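You operate a simulated robot arm through the tools that you are given. There is no shell and no other tool. Be economical: measure what you need, move in short steps, check, and stop when the job is done.

You are at the controls of a simulated robot arm. One attempt, no reset.

TASK
Take the magnet and put it on the oiled silver blank.

The check looks at the end state, three seconds after you hand in, the way a careful person would. Anything else that was tipped, shoved, dropped, spilled or broken makes it a failure.

THE ROBOT
A 6-joint arm with a two-finger parallel gripper, fixed in place. Base frame: the origin is at the foot of the arm, x ahead of it, y to its left, z up; the work surface is at about z = 0. Units: mm, degrees, N and s.
With the tool pointing down near the work surface it reaches from about 160 to 420 mm from the base axis. Its first joint turns from -66.0 to 66.0 degrees. Payload 1.57 kg.
Tool frame: the origin (TCP) lies between the finger pads and is the grasp point; the fingertips stand 30 mm ahead of it; z points along the fingers, y is the line along which they close. Largest opening 80 mm; finger width 17, thickness 12; the body of the gripper, 40 by 82 mm, starts 80 mm behind the TCP.
Orientation is that of the tool frame in the base frame, as a unit quaternion [x, y, z, w]. With the fingers straight down and closing along the base's y, the tool's x points along the base's -x, its y along +y and its z along -z.

THE INTERFACE
- The arm moves only by the tool move_arm. Its argument "series" is a list of rows, each an object of numbers (a shift or turn left out is 0, a gripper value left out holds the last): "x", "y", "z": the shift along the base's x, y, z in mm; "yaw": the turn about the base's z in degrees. In form: [{"x": .., "y": .., "z": .., "yaw": ..}, ...]. A call has 1 to 20 rows; each row is the pose to reach, as a shift and turn from the pose commanded when the call began. "claw" is the opening in per cent of the stroke, from 0 (shut) to 100 (fully open), set as the call begins (left out, the last holds). Rows are played at 5 a second. More than 50 mm and 8.6 degrees between two rows, or a gripper value outside its range, and nothing of the call is played. A pose out of reach is approached as far as the arm can. The call stops where the force on the tool passes 40 N (or 10 N more than at its start, if that is more) or the arm is blocked; 0.2 s more then pass. Each finger travels about 153 mm/s and halts on what it meets, pressing with about 21 N; the grip force reading is that of the motor and also rises with nothing between the fingers. The clock runs only during rows and for 0.2 s after the last one: add rows that repeat a pose to give the fingers time. The reply holds the time, the measured pose of the TCP, the force on the tool along the base axes, the opening and the grip force, in the units named above and with some noise.
- Cameras (640 x 400 px; columns grow to the right, rows downward): "scene" is fixed at [22.4, -314.2, 427.5]; the picture's right is [0.96, -0.27, 0.00], its down [-0.15, -0.53, -0.84] and it looks along [0.22, 0.80, -0.55] (base axes); focal length 310 px, centre (320, 200). "wrist" rides on the gripper at [72, -7, -122] in the tool frame; the picture's right is [0.09, 1.00, 0.00], its down [-0.84, 0.08, -0.54] and it looks along [-0.54, 0.05, 0.84] (tool axes); focal length 238 px, centre (320, 200). There is no depth. A picture from a camera that has moved, and an enlarged one, comes with that camera's place and axes in the base frame and with its lens.
- grab_frame(camera): a new picture of that camera. It takes no simulated time.
- enlarge(camera, box): a new picture of the part [left, top, right, bottom] of that camera's present view, enlarged. It takes no simulated time.
- sign_off(): hands the job in; it is judged then, once.

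Work in short steps. Places have to be worked out from the pictures, the camera data and where the tool is seen: move nearer, look again, correct. Check each grasp and each placing, and mend what went wrong. You have 90 turns and 36 pictures in all, those below and enlarged ones among them. Open the gripper and draw the arm clear of the work before you hand the job in, unless the task says otherwise; then end with one line.

The tools are called after ">>>" as name(argument=value, ...) on one line, values as JSON. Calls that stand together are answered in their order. move_arm: Moves the arm, as the interface text tells. Its arguments: {"type":"object","properties":{"series":{"type":"array"},"claw":{"type":"number"}},"required":["series"]} The other tools are called the same way: grab_frame (camera) takes a picture; enlarge (camera, box) takes an enlarged picture of a part of a camera's view; sign_off () hands the job in.

At the start:

```text
t: 0.0
position: [229.9, -16.2, 274.5]
tool_rot: [-0.001, 1.0, 0.0, 0.001]
contact_force: [0.2, 0.4, 0.4]
finger_gap: 79.9
finger_force: 0.0
```

scene: 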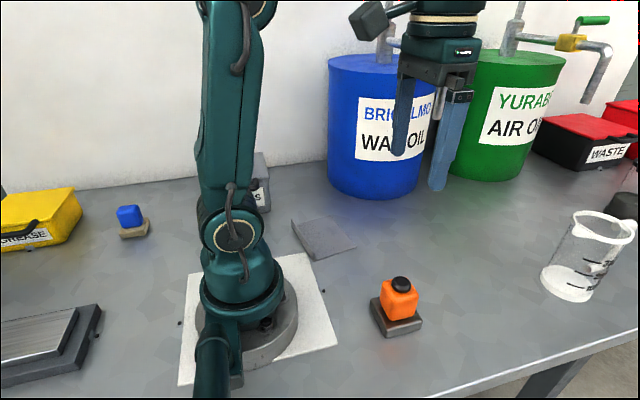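
wrist: 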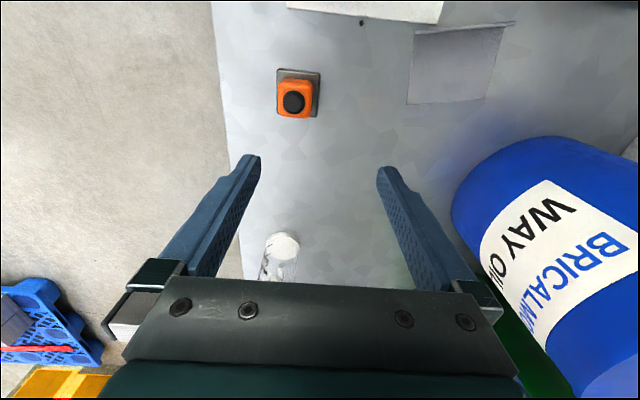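

I start by looking closer at the candidate objects in the scene view.

>>> enlarge(camera="scene", box=[340, 240, 460, 360])

>>> enlarge(camera="scene", box=[0, 170, 200, 390])

>>> enlarge(camera="scene", box=[500, 80, 640, 310])

```text
3.33 times, centred on (400, 300) of scene
camera zoom: at [22.4, -314.2, 427.5], right [0.96, -0.27, 0.0], down [-0.15, -0.53, -0.84], along [0.22, 0.8, -0.55], focal length 1032 px, centre (53, -133)
```

zoom: 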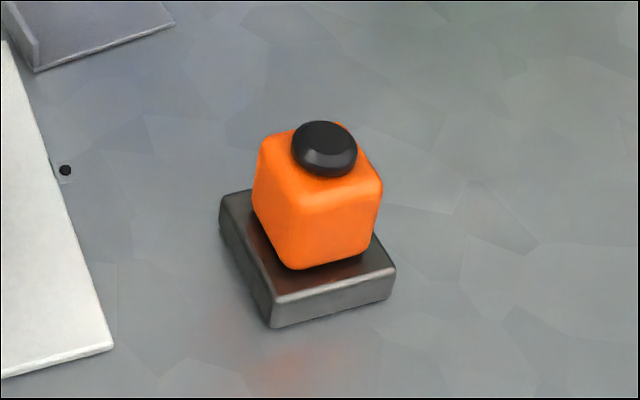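

```text
1.82 times, centred on (100, 280) of scene
camera zoom: at [22.4, -314.2, 427.5], right [0.96, -0.27, 0.0], down [-0.15, -0.53, -0.84], along [0.22, 0.8, -0.55], focal length 563 px, centre (720, 54)
```

zoom: 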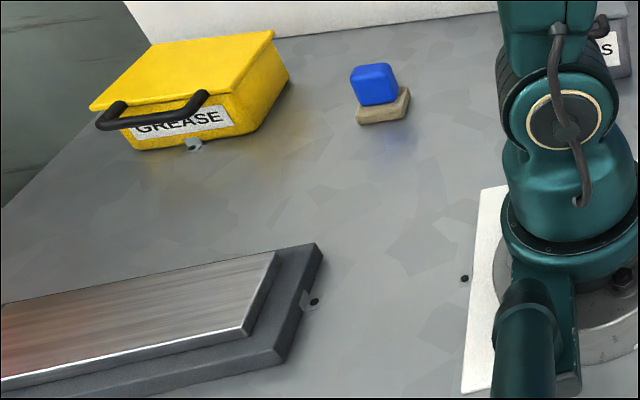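

```text
1.74 times, centred on (570, 195) of scene
camera zoom: at [22.4, -314.2, 427.5], right [0.96, -0.27, 0.0], down [-0.15, -0.53, -0.84], along [0.22, 0.8, -0.55], focal length 538 px, centre (-115, 209)
```

zoom: 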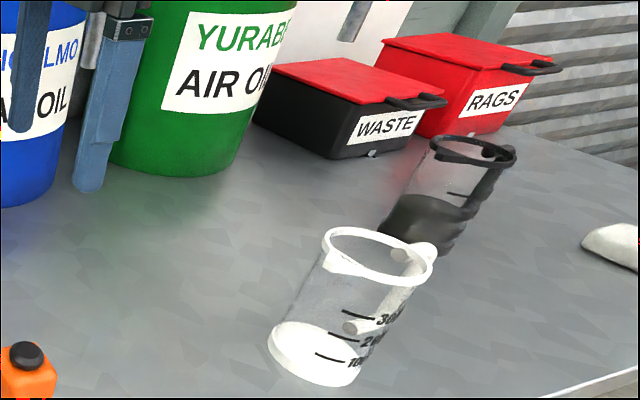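

Orange-on-steel is near (238,-22); a gray sheet lies near (164,165). I look closer at both from the wrist and scene.

>>> enlarge(camera="scene", box=[240, 140, 380, 280])

>>> enlarge(camera="wrist", box=[250, 0, 530, 130])

```text
2.86 times, centred on (310, 210) of scene
camera zoom: at [22.4, -314.2, 427.5], right [0.96, -0.27, 0.0], down [-0.15, -0.53, -0.84], along [0.22, 0.8, -0.55], focal length 885 px, centre (349, 171)
```

zoom: 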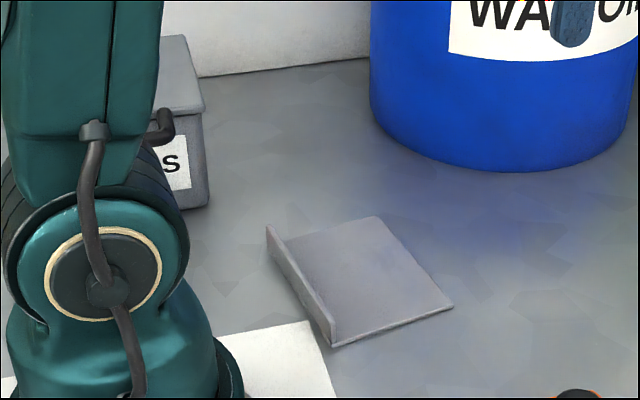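

```text
2.29 times, centred on (390, 65) of wrist
camera zoom: at [156.5, -23.0, 397.0], right [-0.09, 1.0, 0.0], down [0.84, 0.08, 0.54], along [0.54, 0.05, -0.84], focal length 545 px, centre (160, 509)
```

zoom: 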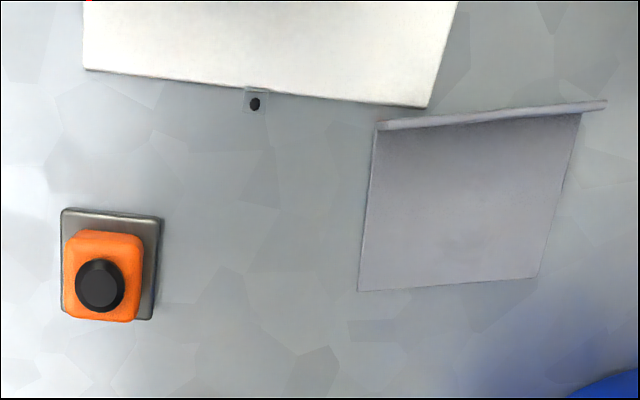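

The gray sheet has a raised lip; I don't see an obvious "blank" yet. I raise a little and turn to view the left side and area round the sheet.

>>> move_arm(series=[{"x": -10, "y": 15, "z": 10, "yaw": 8}, {"x": -20, "y": 30, "z": 20, "yaw": 16}, {"x": -30, "y": 45, "z": 30, "yaw": 24}, {"x": -40, "y": 60, "z": 40, "yaw": 32}, {"x": -50, "y": 75, "z": 50, "yaw": 40}, {"x": -60, "y": 90, "z": 50, "yaw": 48}, {"x": -70, "y": 100, "z": 50, "yaw": 56}])

>>> grab_frame(camera="wrist")

>>> grab_frame(camera="scene")

```text
t: 1.6
position: [160.3, 83.8, 322.5]
tool_rot: [-0.471, 0.882, 0.001, 0.001]
contact_force: [-0.4, 0.8, 0.1]
finger_gap: 79.9
finger_force: 0.1
```

```text
28 pictures are left
camera wrist: at [124.0, 19.7, 444.7], right [-0.88, 0.48, 0.0], down [0.4, 0.74, 0.54], along [0.26, 0.48, -0.84], focal length 238 px, centre (320, 200)
```

wrist: 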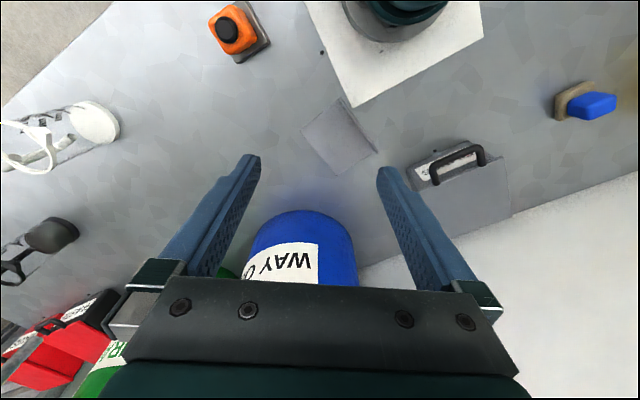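

```text
27 pictures are left
```

scene: 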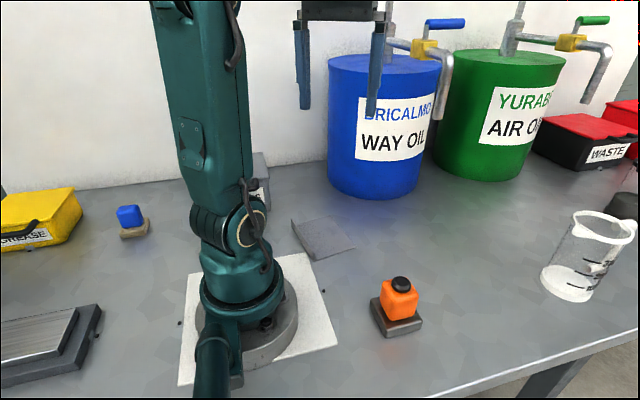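

The only other reachable item looks like the lipped sheet. I zoom on it and on the orange item from this viewpoint.

>>> enlarge(camera="wrist", box=[290, 80, 400, 190])

>>> enlarge(camera="wrist", box=[190, 0, 290, 70])

>>> enlarge(camera="wrist", box=[390, 60, 640, 230])

```text
3.64 times, centred on (345, 135) of wrist
camera zoom: at [124.0, 19.7, 444.7], right [-0.88, 0.48, 0.0], down [0.4, 0.74, 0.54], along [0.26, 0.48, -0.84], focal length 867 px, centre (229, 436)
```

zoom: 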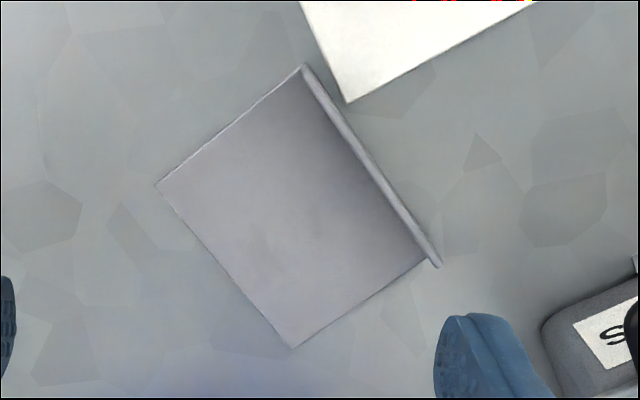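

```text
5.71 times, centred on (240, 35) of wrist
camera zoom: at [124.0, 19.7, 444.7], right [-0.88, 0.48, 0.0], down [0.4, 0.74, 0.54], along [0.26, 0.48, -0.84], focal length 1362 px, centre (777, 1143)
```

zoom: 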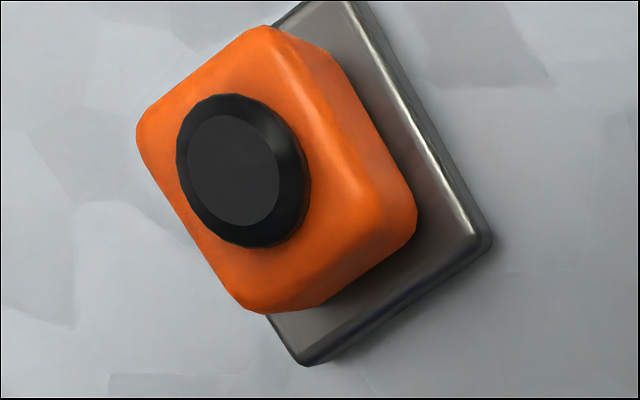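

```text
2.35 times, centred on (515, 145) of wrist
camera zoom: at [124.0, 19.7, 444.7], right [-0.88, 0.48, 0.0], down [0.4, 0.74, 0.54], along [0.26, 0.48, -0.84], focal length 561 px, centre (-139, 329)
```

zoom: 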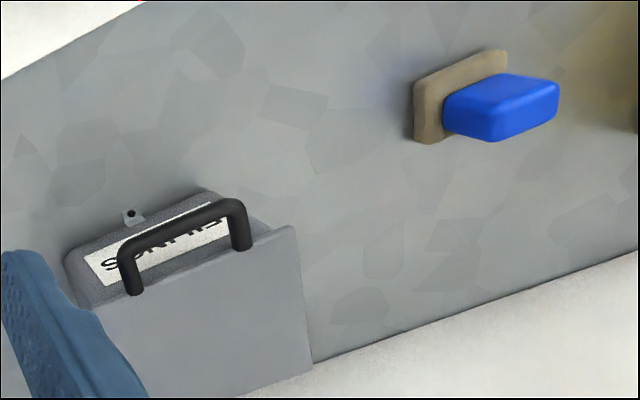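

The orange item with steel base and black button is evidently the magnet. I check the silver plate on the left and look again at the sheet at full zoom to decide which is the oiled blank.

>>> enlarge(camera="scene", box=[0, 290, 120, 400])

>>> enlarge(camera="scene", box=[280, 205, 370, 270])

```text
3.64 times, centred on (60, 345) of scene
camera zoom: at [22.4, -314.2, 427.5], right [0.96, -0.27, 0.0], down [-0.15, -0.53, -0.84], along [0.22, 0.8, -0.55], focal length 1126 px, centre (1266, -327)
```

zoom: 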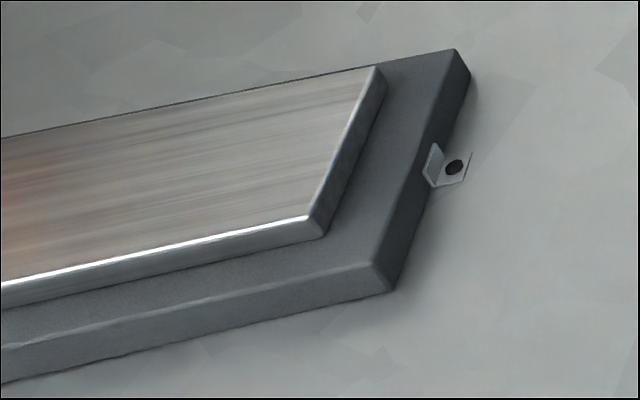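

```text
6.15 times, centred on (325, 238) of scene
camera zoom: at [22.4, -314.2, 427.5], right [0.96, -0.27, 0.0], down [-0.15, -0.53, -0.84], along [0.22, 0.8, -0.55], focal length 1905 px, centre (289, -31)
```

zoom: 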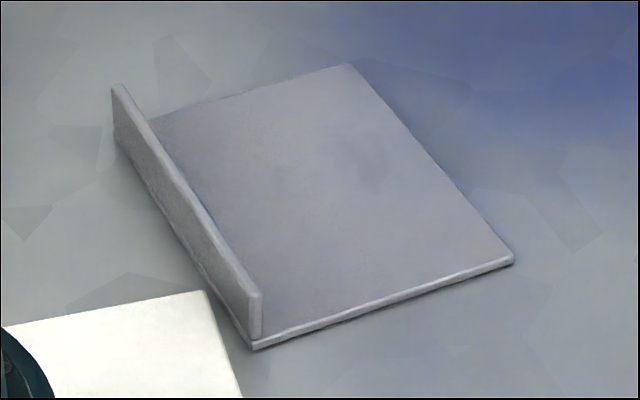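

The left plate is a bolted fixture. I turn the wrist further to look behind-left of the base for anything hidden.

>>> move_arm(series=[{"yaw": 8}, {"yaw": 16}, {"yaw": 24}, {"yaw": 32}, {"yaw": 40}, {"yaw": 48}, {"yaw": 56}, {"yaw": 64}, {"yaw": 72}, {"yaw": 80}])

>>> grab_frame(camera="wrist")

```text
t: 3.8
position: [160.3, 82.9, 322.0]
tool_rot: [0.928, -0.373, 0.0, -0.002]
contact_force: [-0.1, -0.8, -1.4]
finger_gap: 79.7
finger_force: 0.1
out of reach, approached as far as the arm can: row 10
```

```text
21 pictures are left
camera wrist: at [215.4, 38.1, 444.5], right [-0.62, -0.78, 0.0], down [-0.66, 0.52, 0.54], along [-0.42, 0.34, -0.84], focal length 238 px, centre (320, 200)
```

wrist: 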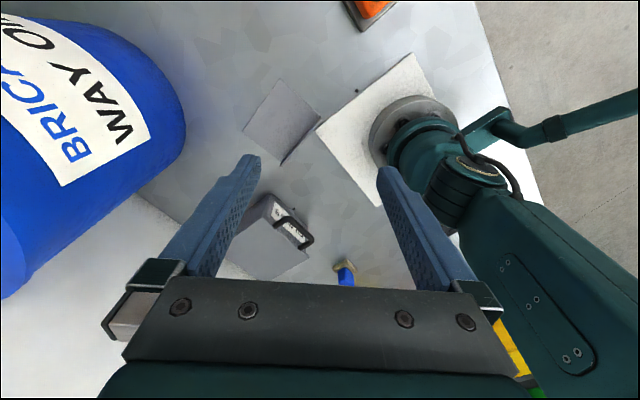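

Nothing new on the left. I turn back and check the right/front of the bench.

>>> move_arm(series=[{"yaw": -8}, {"yaw": -16}, {"yaw": -24}, {"yaw": -32}, {"yaw": -40}, {"yaw": -48}, {"yaw": -56}, {"yaw": -64}, {"yaw": -72}, {"yaw": -80}, {"yaw": -88, "y": -20}, {"yaw": -96, "y": -40}, {"yaw": -104, "y": -60}, {"yaw": -112, "y": -80}, {"yaw": -120, "y": -100}, {"yaw": -128, "y": -110}, {"yaw": -136, "y": -120}, {"yaw": -144, "y": -130}, {"yaw": -152, "y": -130}, {"yaw": -160, "y": -130}])

>>> grab_frame(camera="wrist")

```text
t: 8.0
position: [159.2, -45.9, 322.0]
tool_rot: [0.209, 0.978, -0.001, 0.001]
contact_force: [0.3, 0.4, -0.5]
finger_gap: 79.8
finger_force: 0.0
```

```text
20 pictures are left
camera wrist: at [90.0, -23.2, 443.8], right [0.32, 0.95, 0.0], down [0.79, -0.27, 0.54], along [0.51, -0.18, -0.84], focal length 238 px, centre (320, 200)
```

wrist: 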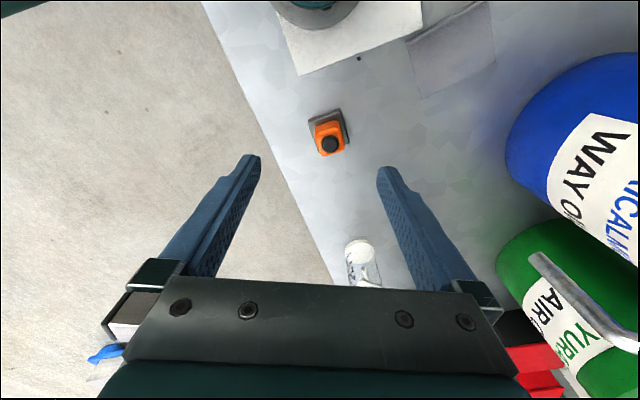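

Nothing else is on the bench in reach, so the blank is the sheet (centre ≈(165,169), 120×92 mm, lip on its low‑x side). Triangulating puts the magnet base at about (216,-56), ~64 mm square, top ≈ z 80. I hover above it at z≈172 and look.

>>> move_arm(series=[{"x": 18, "y": -4, "z": -40, "yaw": 8}, {"x": 38, "y": -8, "z": -80, "yaw": 16}, {"x": 56, "y": -10, "z": -120, "yaw": 24}, {"x": 56, "y": -10, "z": -150, "yaw": 24}])

>>> grab_frame(camera="wrist")

>>> grab_frame(camera="scene")

```text
t: 9.0
position: [215.8, -57.8, 171.4]
tool_rot: [-0.002, 1.0, 0.0, 0.001]
contact_force: [-0.4, 0.0, -0.6]
finger_gap: 79.9
finger_force: 0.0
```

```text
19 pictures are left
camera wrist: at [143.5, -64.4, 292.2], right [-0.09, 1.0, 0.0], down [0.84, 0.08, 0.54], along [0.54, 0.05, -0.84], focal length 238 px, centre (320, 200)
```

wrist: 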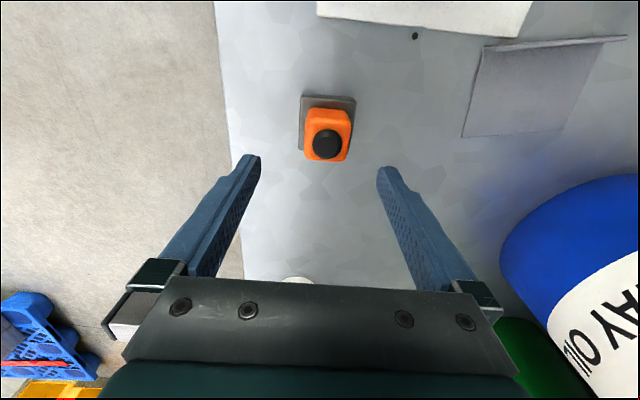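

```text
18 pictures are left
```

scene: 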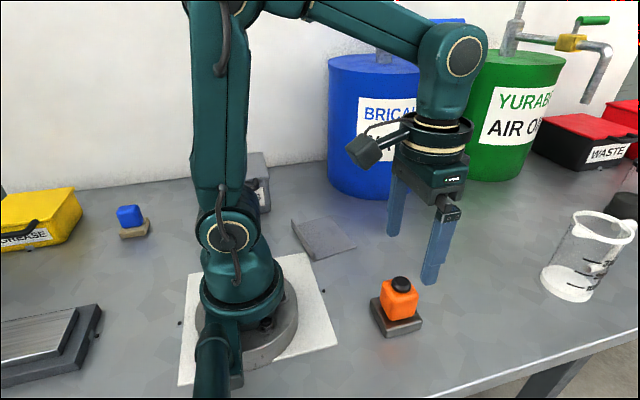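

The magnet base centre works out to (216,-51), aligned with the axes. I shift +6.5 in y and come down partway, then check.

>>> move_arm(series=[{"x": 0.5, "y": 6.5}, {"x": 0.5, "y": 6.5, "z": -40}, {"x": 0.5, "y": 6.5, "z": -65}], claw=100)

>>> grab_frame(camera="wrist")

>>> enlarge(camera="scene", box=[340, 200, 480, 350])

```text
t: 9.8
position: [216.6, -50.5, 105.4]
tool_rot: [-0.001, 1.0, 0.0, 0.001]
contact_force: [-0.3, 0.2, -0.4]
finger_gap: 79.8
finger_force: 0.0
```

```text
17 pictures are left
camera wrist: at [144.2, -56.3, 228.1], right [-0.09, 1.0, 0.0], down [0.84, 0.08, 0.54], along [0.54, 0.05, -0.84], focal length 238 px, centre (320, 200)
```

wrist: 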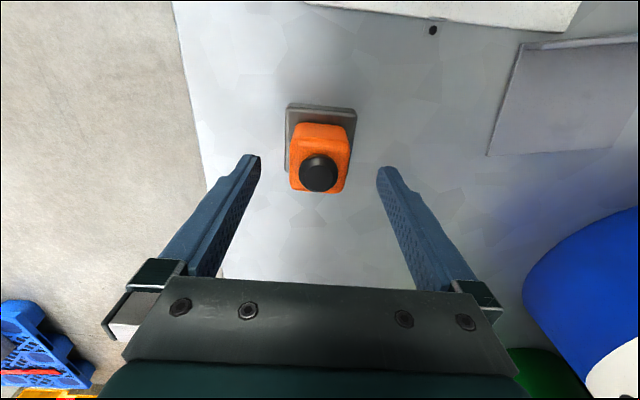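

```text
2.67 times, centred on (410, 275) of scene
camera zoom: at [22.4, -314.2, 427.5], right [0.96, -0.27, 0.0], down [-0.15, -0.53, -0.84], along [0.22, 0.8, -0.55], focal length 826 px, centre (80, 0)
```

zoom: 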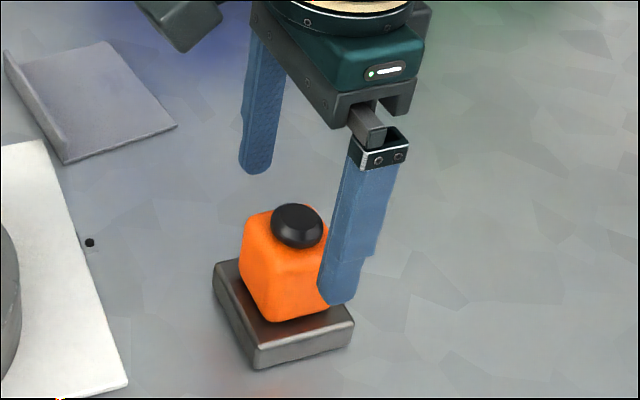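

Fingers are centred either side of the orange body. I go down to z≈58 (tips ≈28, above the steel base) and close.

>>> move_arm(series=[{"x": 0.5, "z": -15}, {"x": 0.5, "z": -32}, {"x": 0.5, "z": -47}])

>>> move_arm(series=[{}, {}, {}, {}], claw=0)

>>> enlarge(camera="scene", box=[340, 200, 480, 350])

```text
t: 10.6
position: [217.3, -50.6, 59.0]
tool_rot: [-0.001, 1.0, 0.0, 0.001]
contact_force: [-0.1, 0.0, 0.6]
finger_gap: 80.0
finger_force: 0.0
```

```text
t: 11.6
position: [216.1, -50.4, 57.9]
tool_rot: [-0.001, 1.0, -0.001, 0.001]
contact_force: [0.5, 0.3, -0.1]
finger_gap: 43.8
finger_force: 21.3
```

```text
2.67 times, centred on (410, 275) of scene
camera zoom: at [22.4, -314.2, 427.5], right [0.96, -0.27, 0.0], down [-0.15, -0.53, -0.84], along [0.22, 0.8, -0.55], focal length 826 px, centre (80, 0)
```

zoom: 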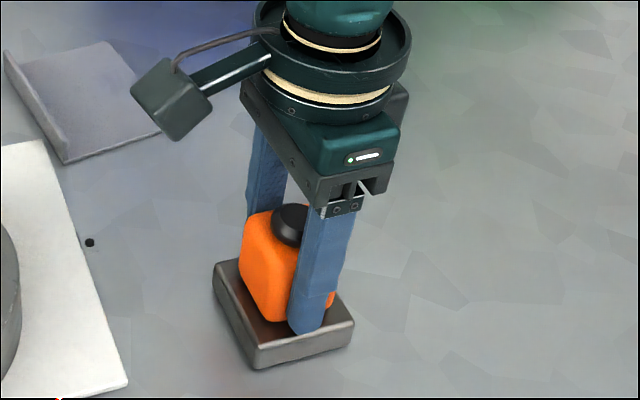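

The grip is firm at 43.8 mm on the orange body. I lift 25 mm straight up and see whether the steel base comes too.

>>> move_arm(series=[{"z": 4}, {"z": 10}, {"z": 18}, {"z": 30}, {"z": 30}])

>>> enlarge(camera="scene", box=[340, 200, 480, 350])

```text
t: 12.8
position: [214.2, -48.7, 91.2]
tool_rot: [-0.001, 1.0, 0.0, 0.001]
contact_force: [-0.3, 0.5, -4.6]
finger_gap: 43.8
finger_force: 20.5
```

```text
2.67 times, centred on (410, 275) of scene
camera zoom: at [22.4, -314.2, 427.5], right [0.96, -0.27, 0.0], down [-0.15, -0.53, -0.84], along [0.22, 0.8, -0.55], focal length 826 px, centre (80, 0)
```

zoom: 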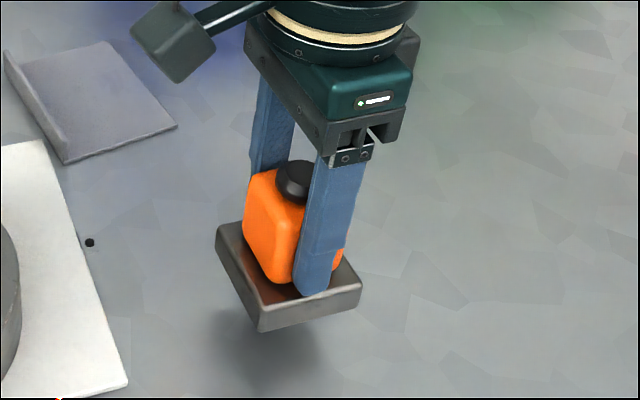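

The whole item (steel base plus orange body, ~0.45 kg) is lifted as one. I raise it and carry it over the sheet at about (172,170), turned 9.5° to match its edges.

>>> move_arm(series=[{"z": 20}, {"z": 40}, {"x": -5, "y": 25, "z": 45, "yaw": 1}, {"x": -10, "y": 55, "z": 45, "yaw": 2}, {"x": -16, "y": 85, "z": 45, "yaw": 4}, {"x": -22, "y": 115, "z": 45, "yaw": 5}, {"x": -28, "y": 145, "z": 45, "yaw": 6}, {"x": -34, "y": 175, "z": 45, "yaw": 8}, {"x": -39, "y": 200, "z": 45, "yaw": 9}, {"x": -43, "y": 220, "z": 45, "yaw": 9.5}, {"x": -43, "y": 220, "z": 45, "yaw": 9.5}])

>>> grab_frame(camera="scene")

>>> grab_frame(camera="wrist")

```text
t: 15.2
position: [171.0, 171.2, 133.1]
tool_rot: [-0.083, 0.997, 0.0, 0.001]
contact_force: [-0.9, 0.9, -3.7]
finger_gap: 44.0
finger_force: 21.2
```

```text
13 pictures are left
```

scene: 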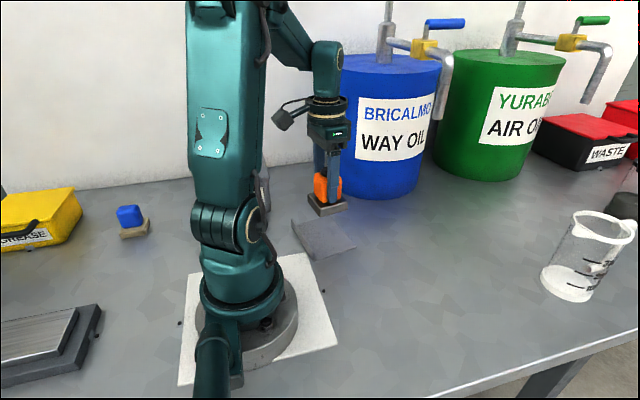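

```text
12 pictures are left
camera wrist: at [100.6, 152.9, 255.9], right [-0.26, 0.97, 0.0], down [0.81, 0.22, 0.54], along [0.53, 0.14, -0.84], focal length 238 px, centre (320, 200)
```

wrist: 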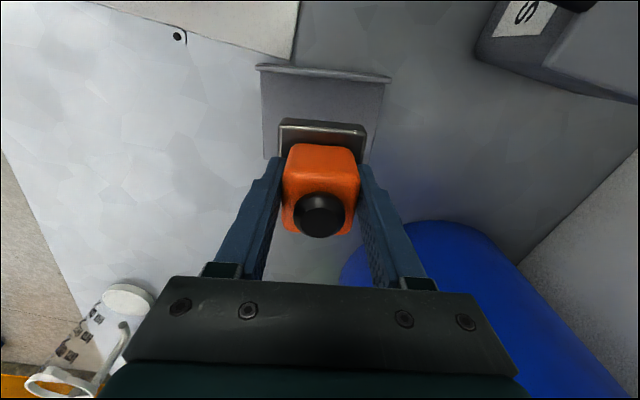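

The magnet is centred over the sheet with about 15 mm clearance to the lip (inner line at ≈(127,163)). I trim yaw 1.5° and lower towards z≈66, a few mm above contact.

>>> move_arm(series=[{"yaw": 1.5, "z": -12}, {"yaw": 1.5, "z": -26}, {"yaw": 1.5, "z": -40}, {"yaw": 1.5, "z": -50}, {"yaw": 1.5, "z": -58}, {"yaw": 1.5, "z": -64}, {"yaw": 1.5, "z": -64}])

>>> enlarge(camera="scene", box=[270, 130, 390, 270])

>>> enlarge(camera="wrist", box=[200, 30, 440, 240])

```text
t: 16.8
position: [171.9, 170.4, 70.7]
tool_rot: [-0.096, 0.995, 0.001, 0.001]
contact_force: [0.4, -0.6, -4.0]
finger_gap: 43.9
finger_force: 20.2
```

```text
2.86 times, centred on (330, 200) of scene
camera zoom: at [22.4, -314.2, 427.5], right [0.96, -0.27, 0.0], down [-0.15, -0.53, -0.84], along [0.22, 0.8, -0.55], focal length 885 px, centre (291, 200)
```

zoom: 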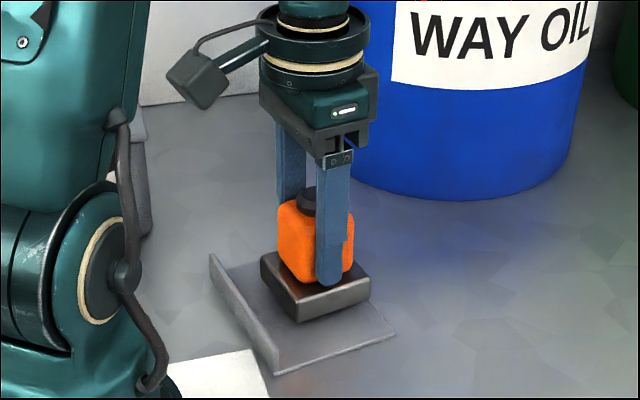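

```text
1.90 times, centred on (320, 135) of wrist
camera zoom: at [103.3, 150.1, 192.6], right [-0.28, 0.96, 0.0], down [0.81, 0.24, 0.54], along [0.52, 0.15, -0.84], focal length 454 px, centre (320, 324)
```

zoom: 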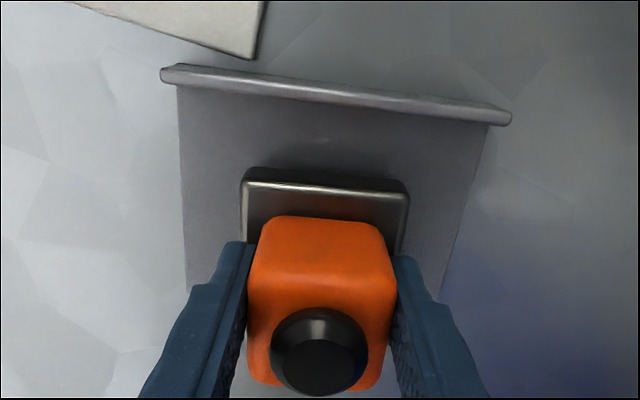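

Alignment is good, bottom about 12 mm up. I lower slowly until the force reading shows contact.

>>> move_arm(series=[{"z": -2}, {"z": -4}, {"z": -6}, {"z": -7}, {"z": -8}, {"z": -8}])

```text
t: 18.2
position: [173.7, 170.2, 62.6]
tool_rot: [-0.096, 0.995, 0.0, 0.001]
contact_force: [-0.4, -0.3, -4.2]
finger_gap: 43.7
finger_force: 21.2
```

>>> move_arm(series=[{"z": -0.7}, {"z": -1.4}, {"z": -1.4}])

```text
t: 19.0
position: [173.4, 169.6, 61.9]
tool_rot: [-0.097, 0.995, 0.0, 0.002]
contact_force: [-1.6, -3.4, 16.7]
finger_gap: 43.9
finger_force: 21.1
```

Contact is felt (+17 N). I ease up slightly to unload and open the fingers part way.

>>> move_arm(series=[{"z": 0.6}, {"z": 0.6}])

>>> move_arm(series=[{}, {}, {}, {}], claw=90)

>>> enlarge(camera="scene", box=[270, 130, 390, 270])

```text
t: 19.6
position: [172.5, 171.5, 62.1]
tool_rot: [-0.097, 0.995, 0.001, 0.002]
contact_force: [2.1, 0.5, 3.4]
finger_gap: 43.9
finger_force: 21.0
```

```text
t: 20.6
position: [172.1, 169.8, 62.6]
tool_rot: [-0.095, 0.995, 0.001, 0.001]
contact_force: [0.3, 0.1, 0.1]
finger_gap: 72.2
finger_force: 0.1
```

```text
2.86 times, centred on (330, 200) of scene
camera zoom: at [22.4, -314.2, 427.5], right [0.96, -0.27, 0.0], down [-0.15, -0.53, -0.84], along [0.22, 0.8, -0.55], focal length 885 px, centre (291, 200)
```

zoom: 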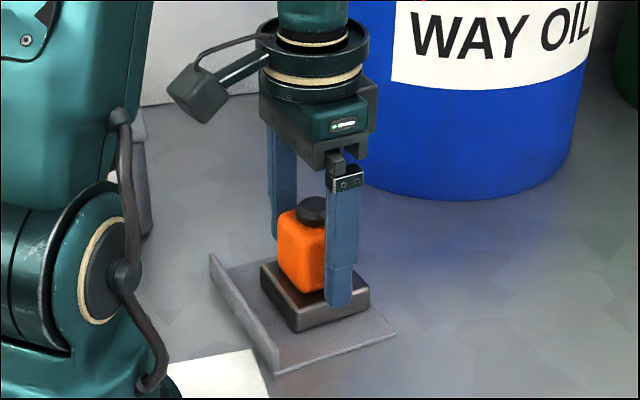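

The magnet sits flat on the sheet. I rise straight up and move away, then check.

>>> move_arm(series=[{"z": 10}, {"z": 30}, {"z": 60}, {"z": 100}, {"z": 140}, {"z": 160, "x": 10, "y": -40}, {"z": 170, "x": 20, "y": -80}, {"z": 180, "x": 30, "y": -120}, {"z": 180, "x": 30, "y": -150}, {"z": 180, "x": 30, "y": -150}])

>>> grab_frame(camera="scene")

>>> grab_frame(camera="wrist")

>>> enlarge(camera="scene", box=[270, 150, 390, 270])

```text
t: 22.8
position: [200.7, 19.5, 243.0]
tool_rot: [-0.097, 0.995, 0.0, 0.001]
contact_force: [0.7, 0.4, -0.2]
finger_gap: 72.0
finger_force: 0.0
```

```text
8 pictures are left
```

scene: 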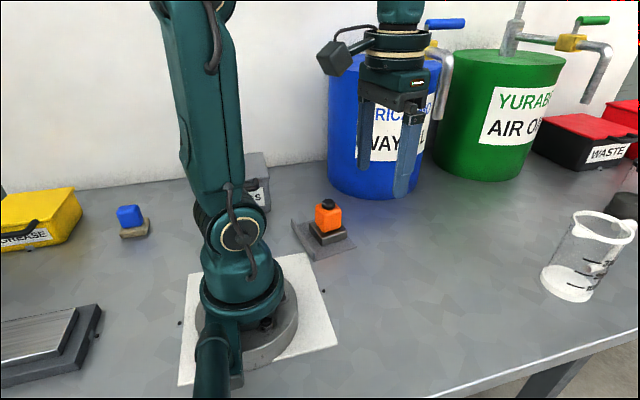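

```text
7 pictures are left
camera wrist: at [132.1, -1.2, 364.5], right [-0.28, 0.96, 0.0], down [0.81, 0.24, 0.54], along [0.52, 0.15, -0.84], focal length 238 px, centre (320, 200)
```

wrist: 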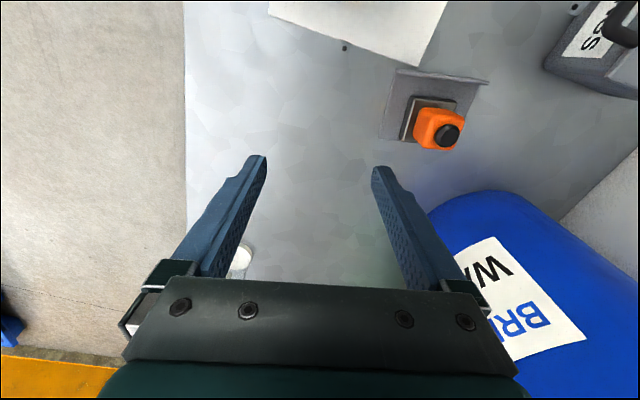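

```text
3.33 times, centred on (330, 210) of scene
camera zoom: at [22.4, -314.2, 427.5], right [0.96, -0.27, 0.0], down [-0.15, -0.53, -0.84], along [0.22, 0.8, -0.55], focal length 1032 px, centre (287, 167)
```

zoom: 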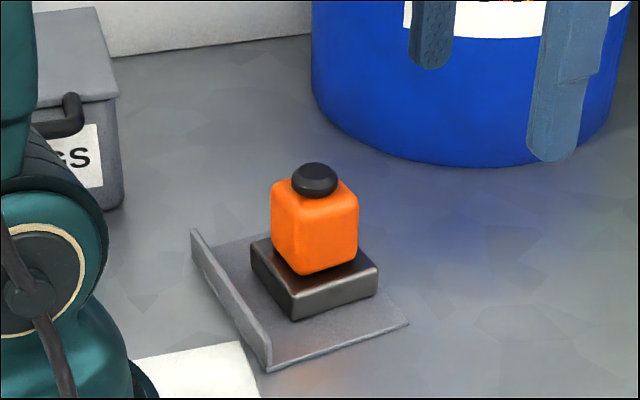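

The magnet stands upright and centred on the sheet, nothing else has moved, and the gripper is open and clear. I hand in.

>>> sign_off()

```text
The job is handed in.
```

The magnet is standing upright on the gray lipped sheet, the only thing within reach that could be the oiled silver blank; I saw no oil or label on it, so that identification is my judgement.
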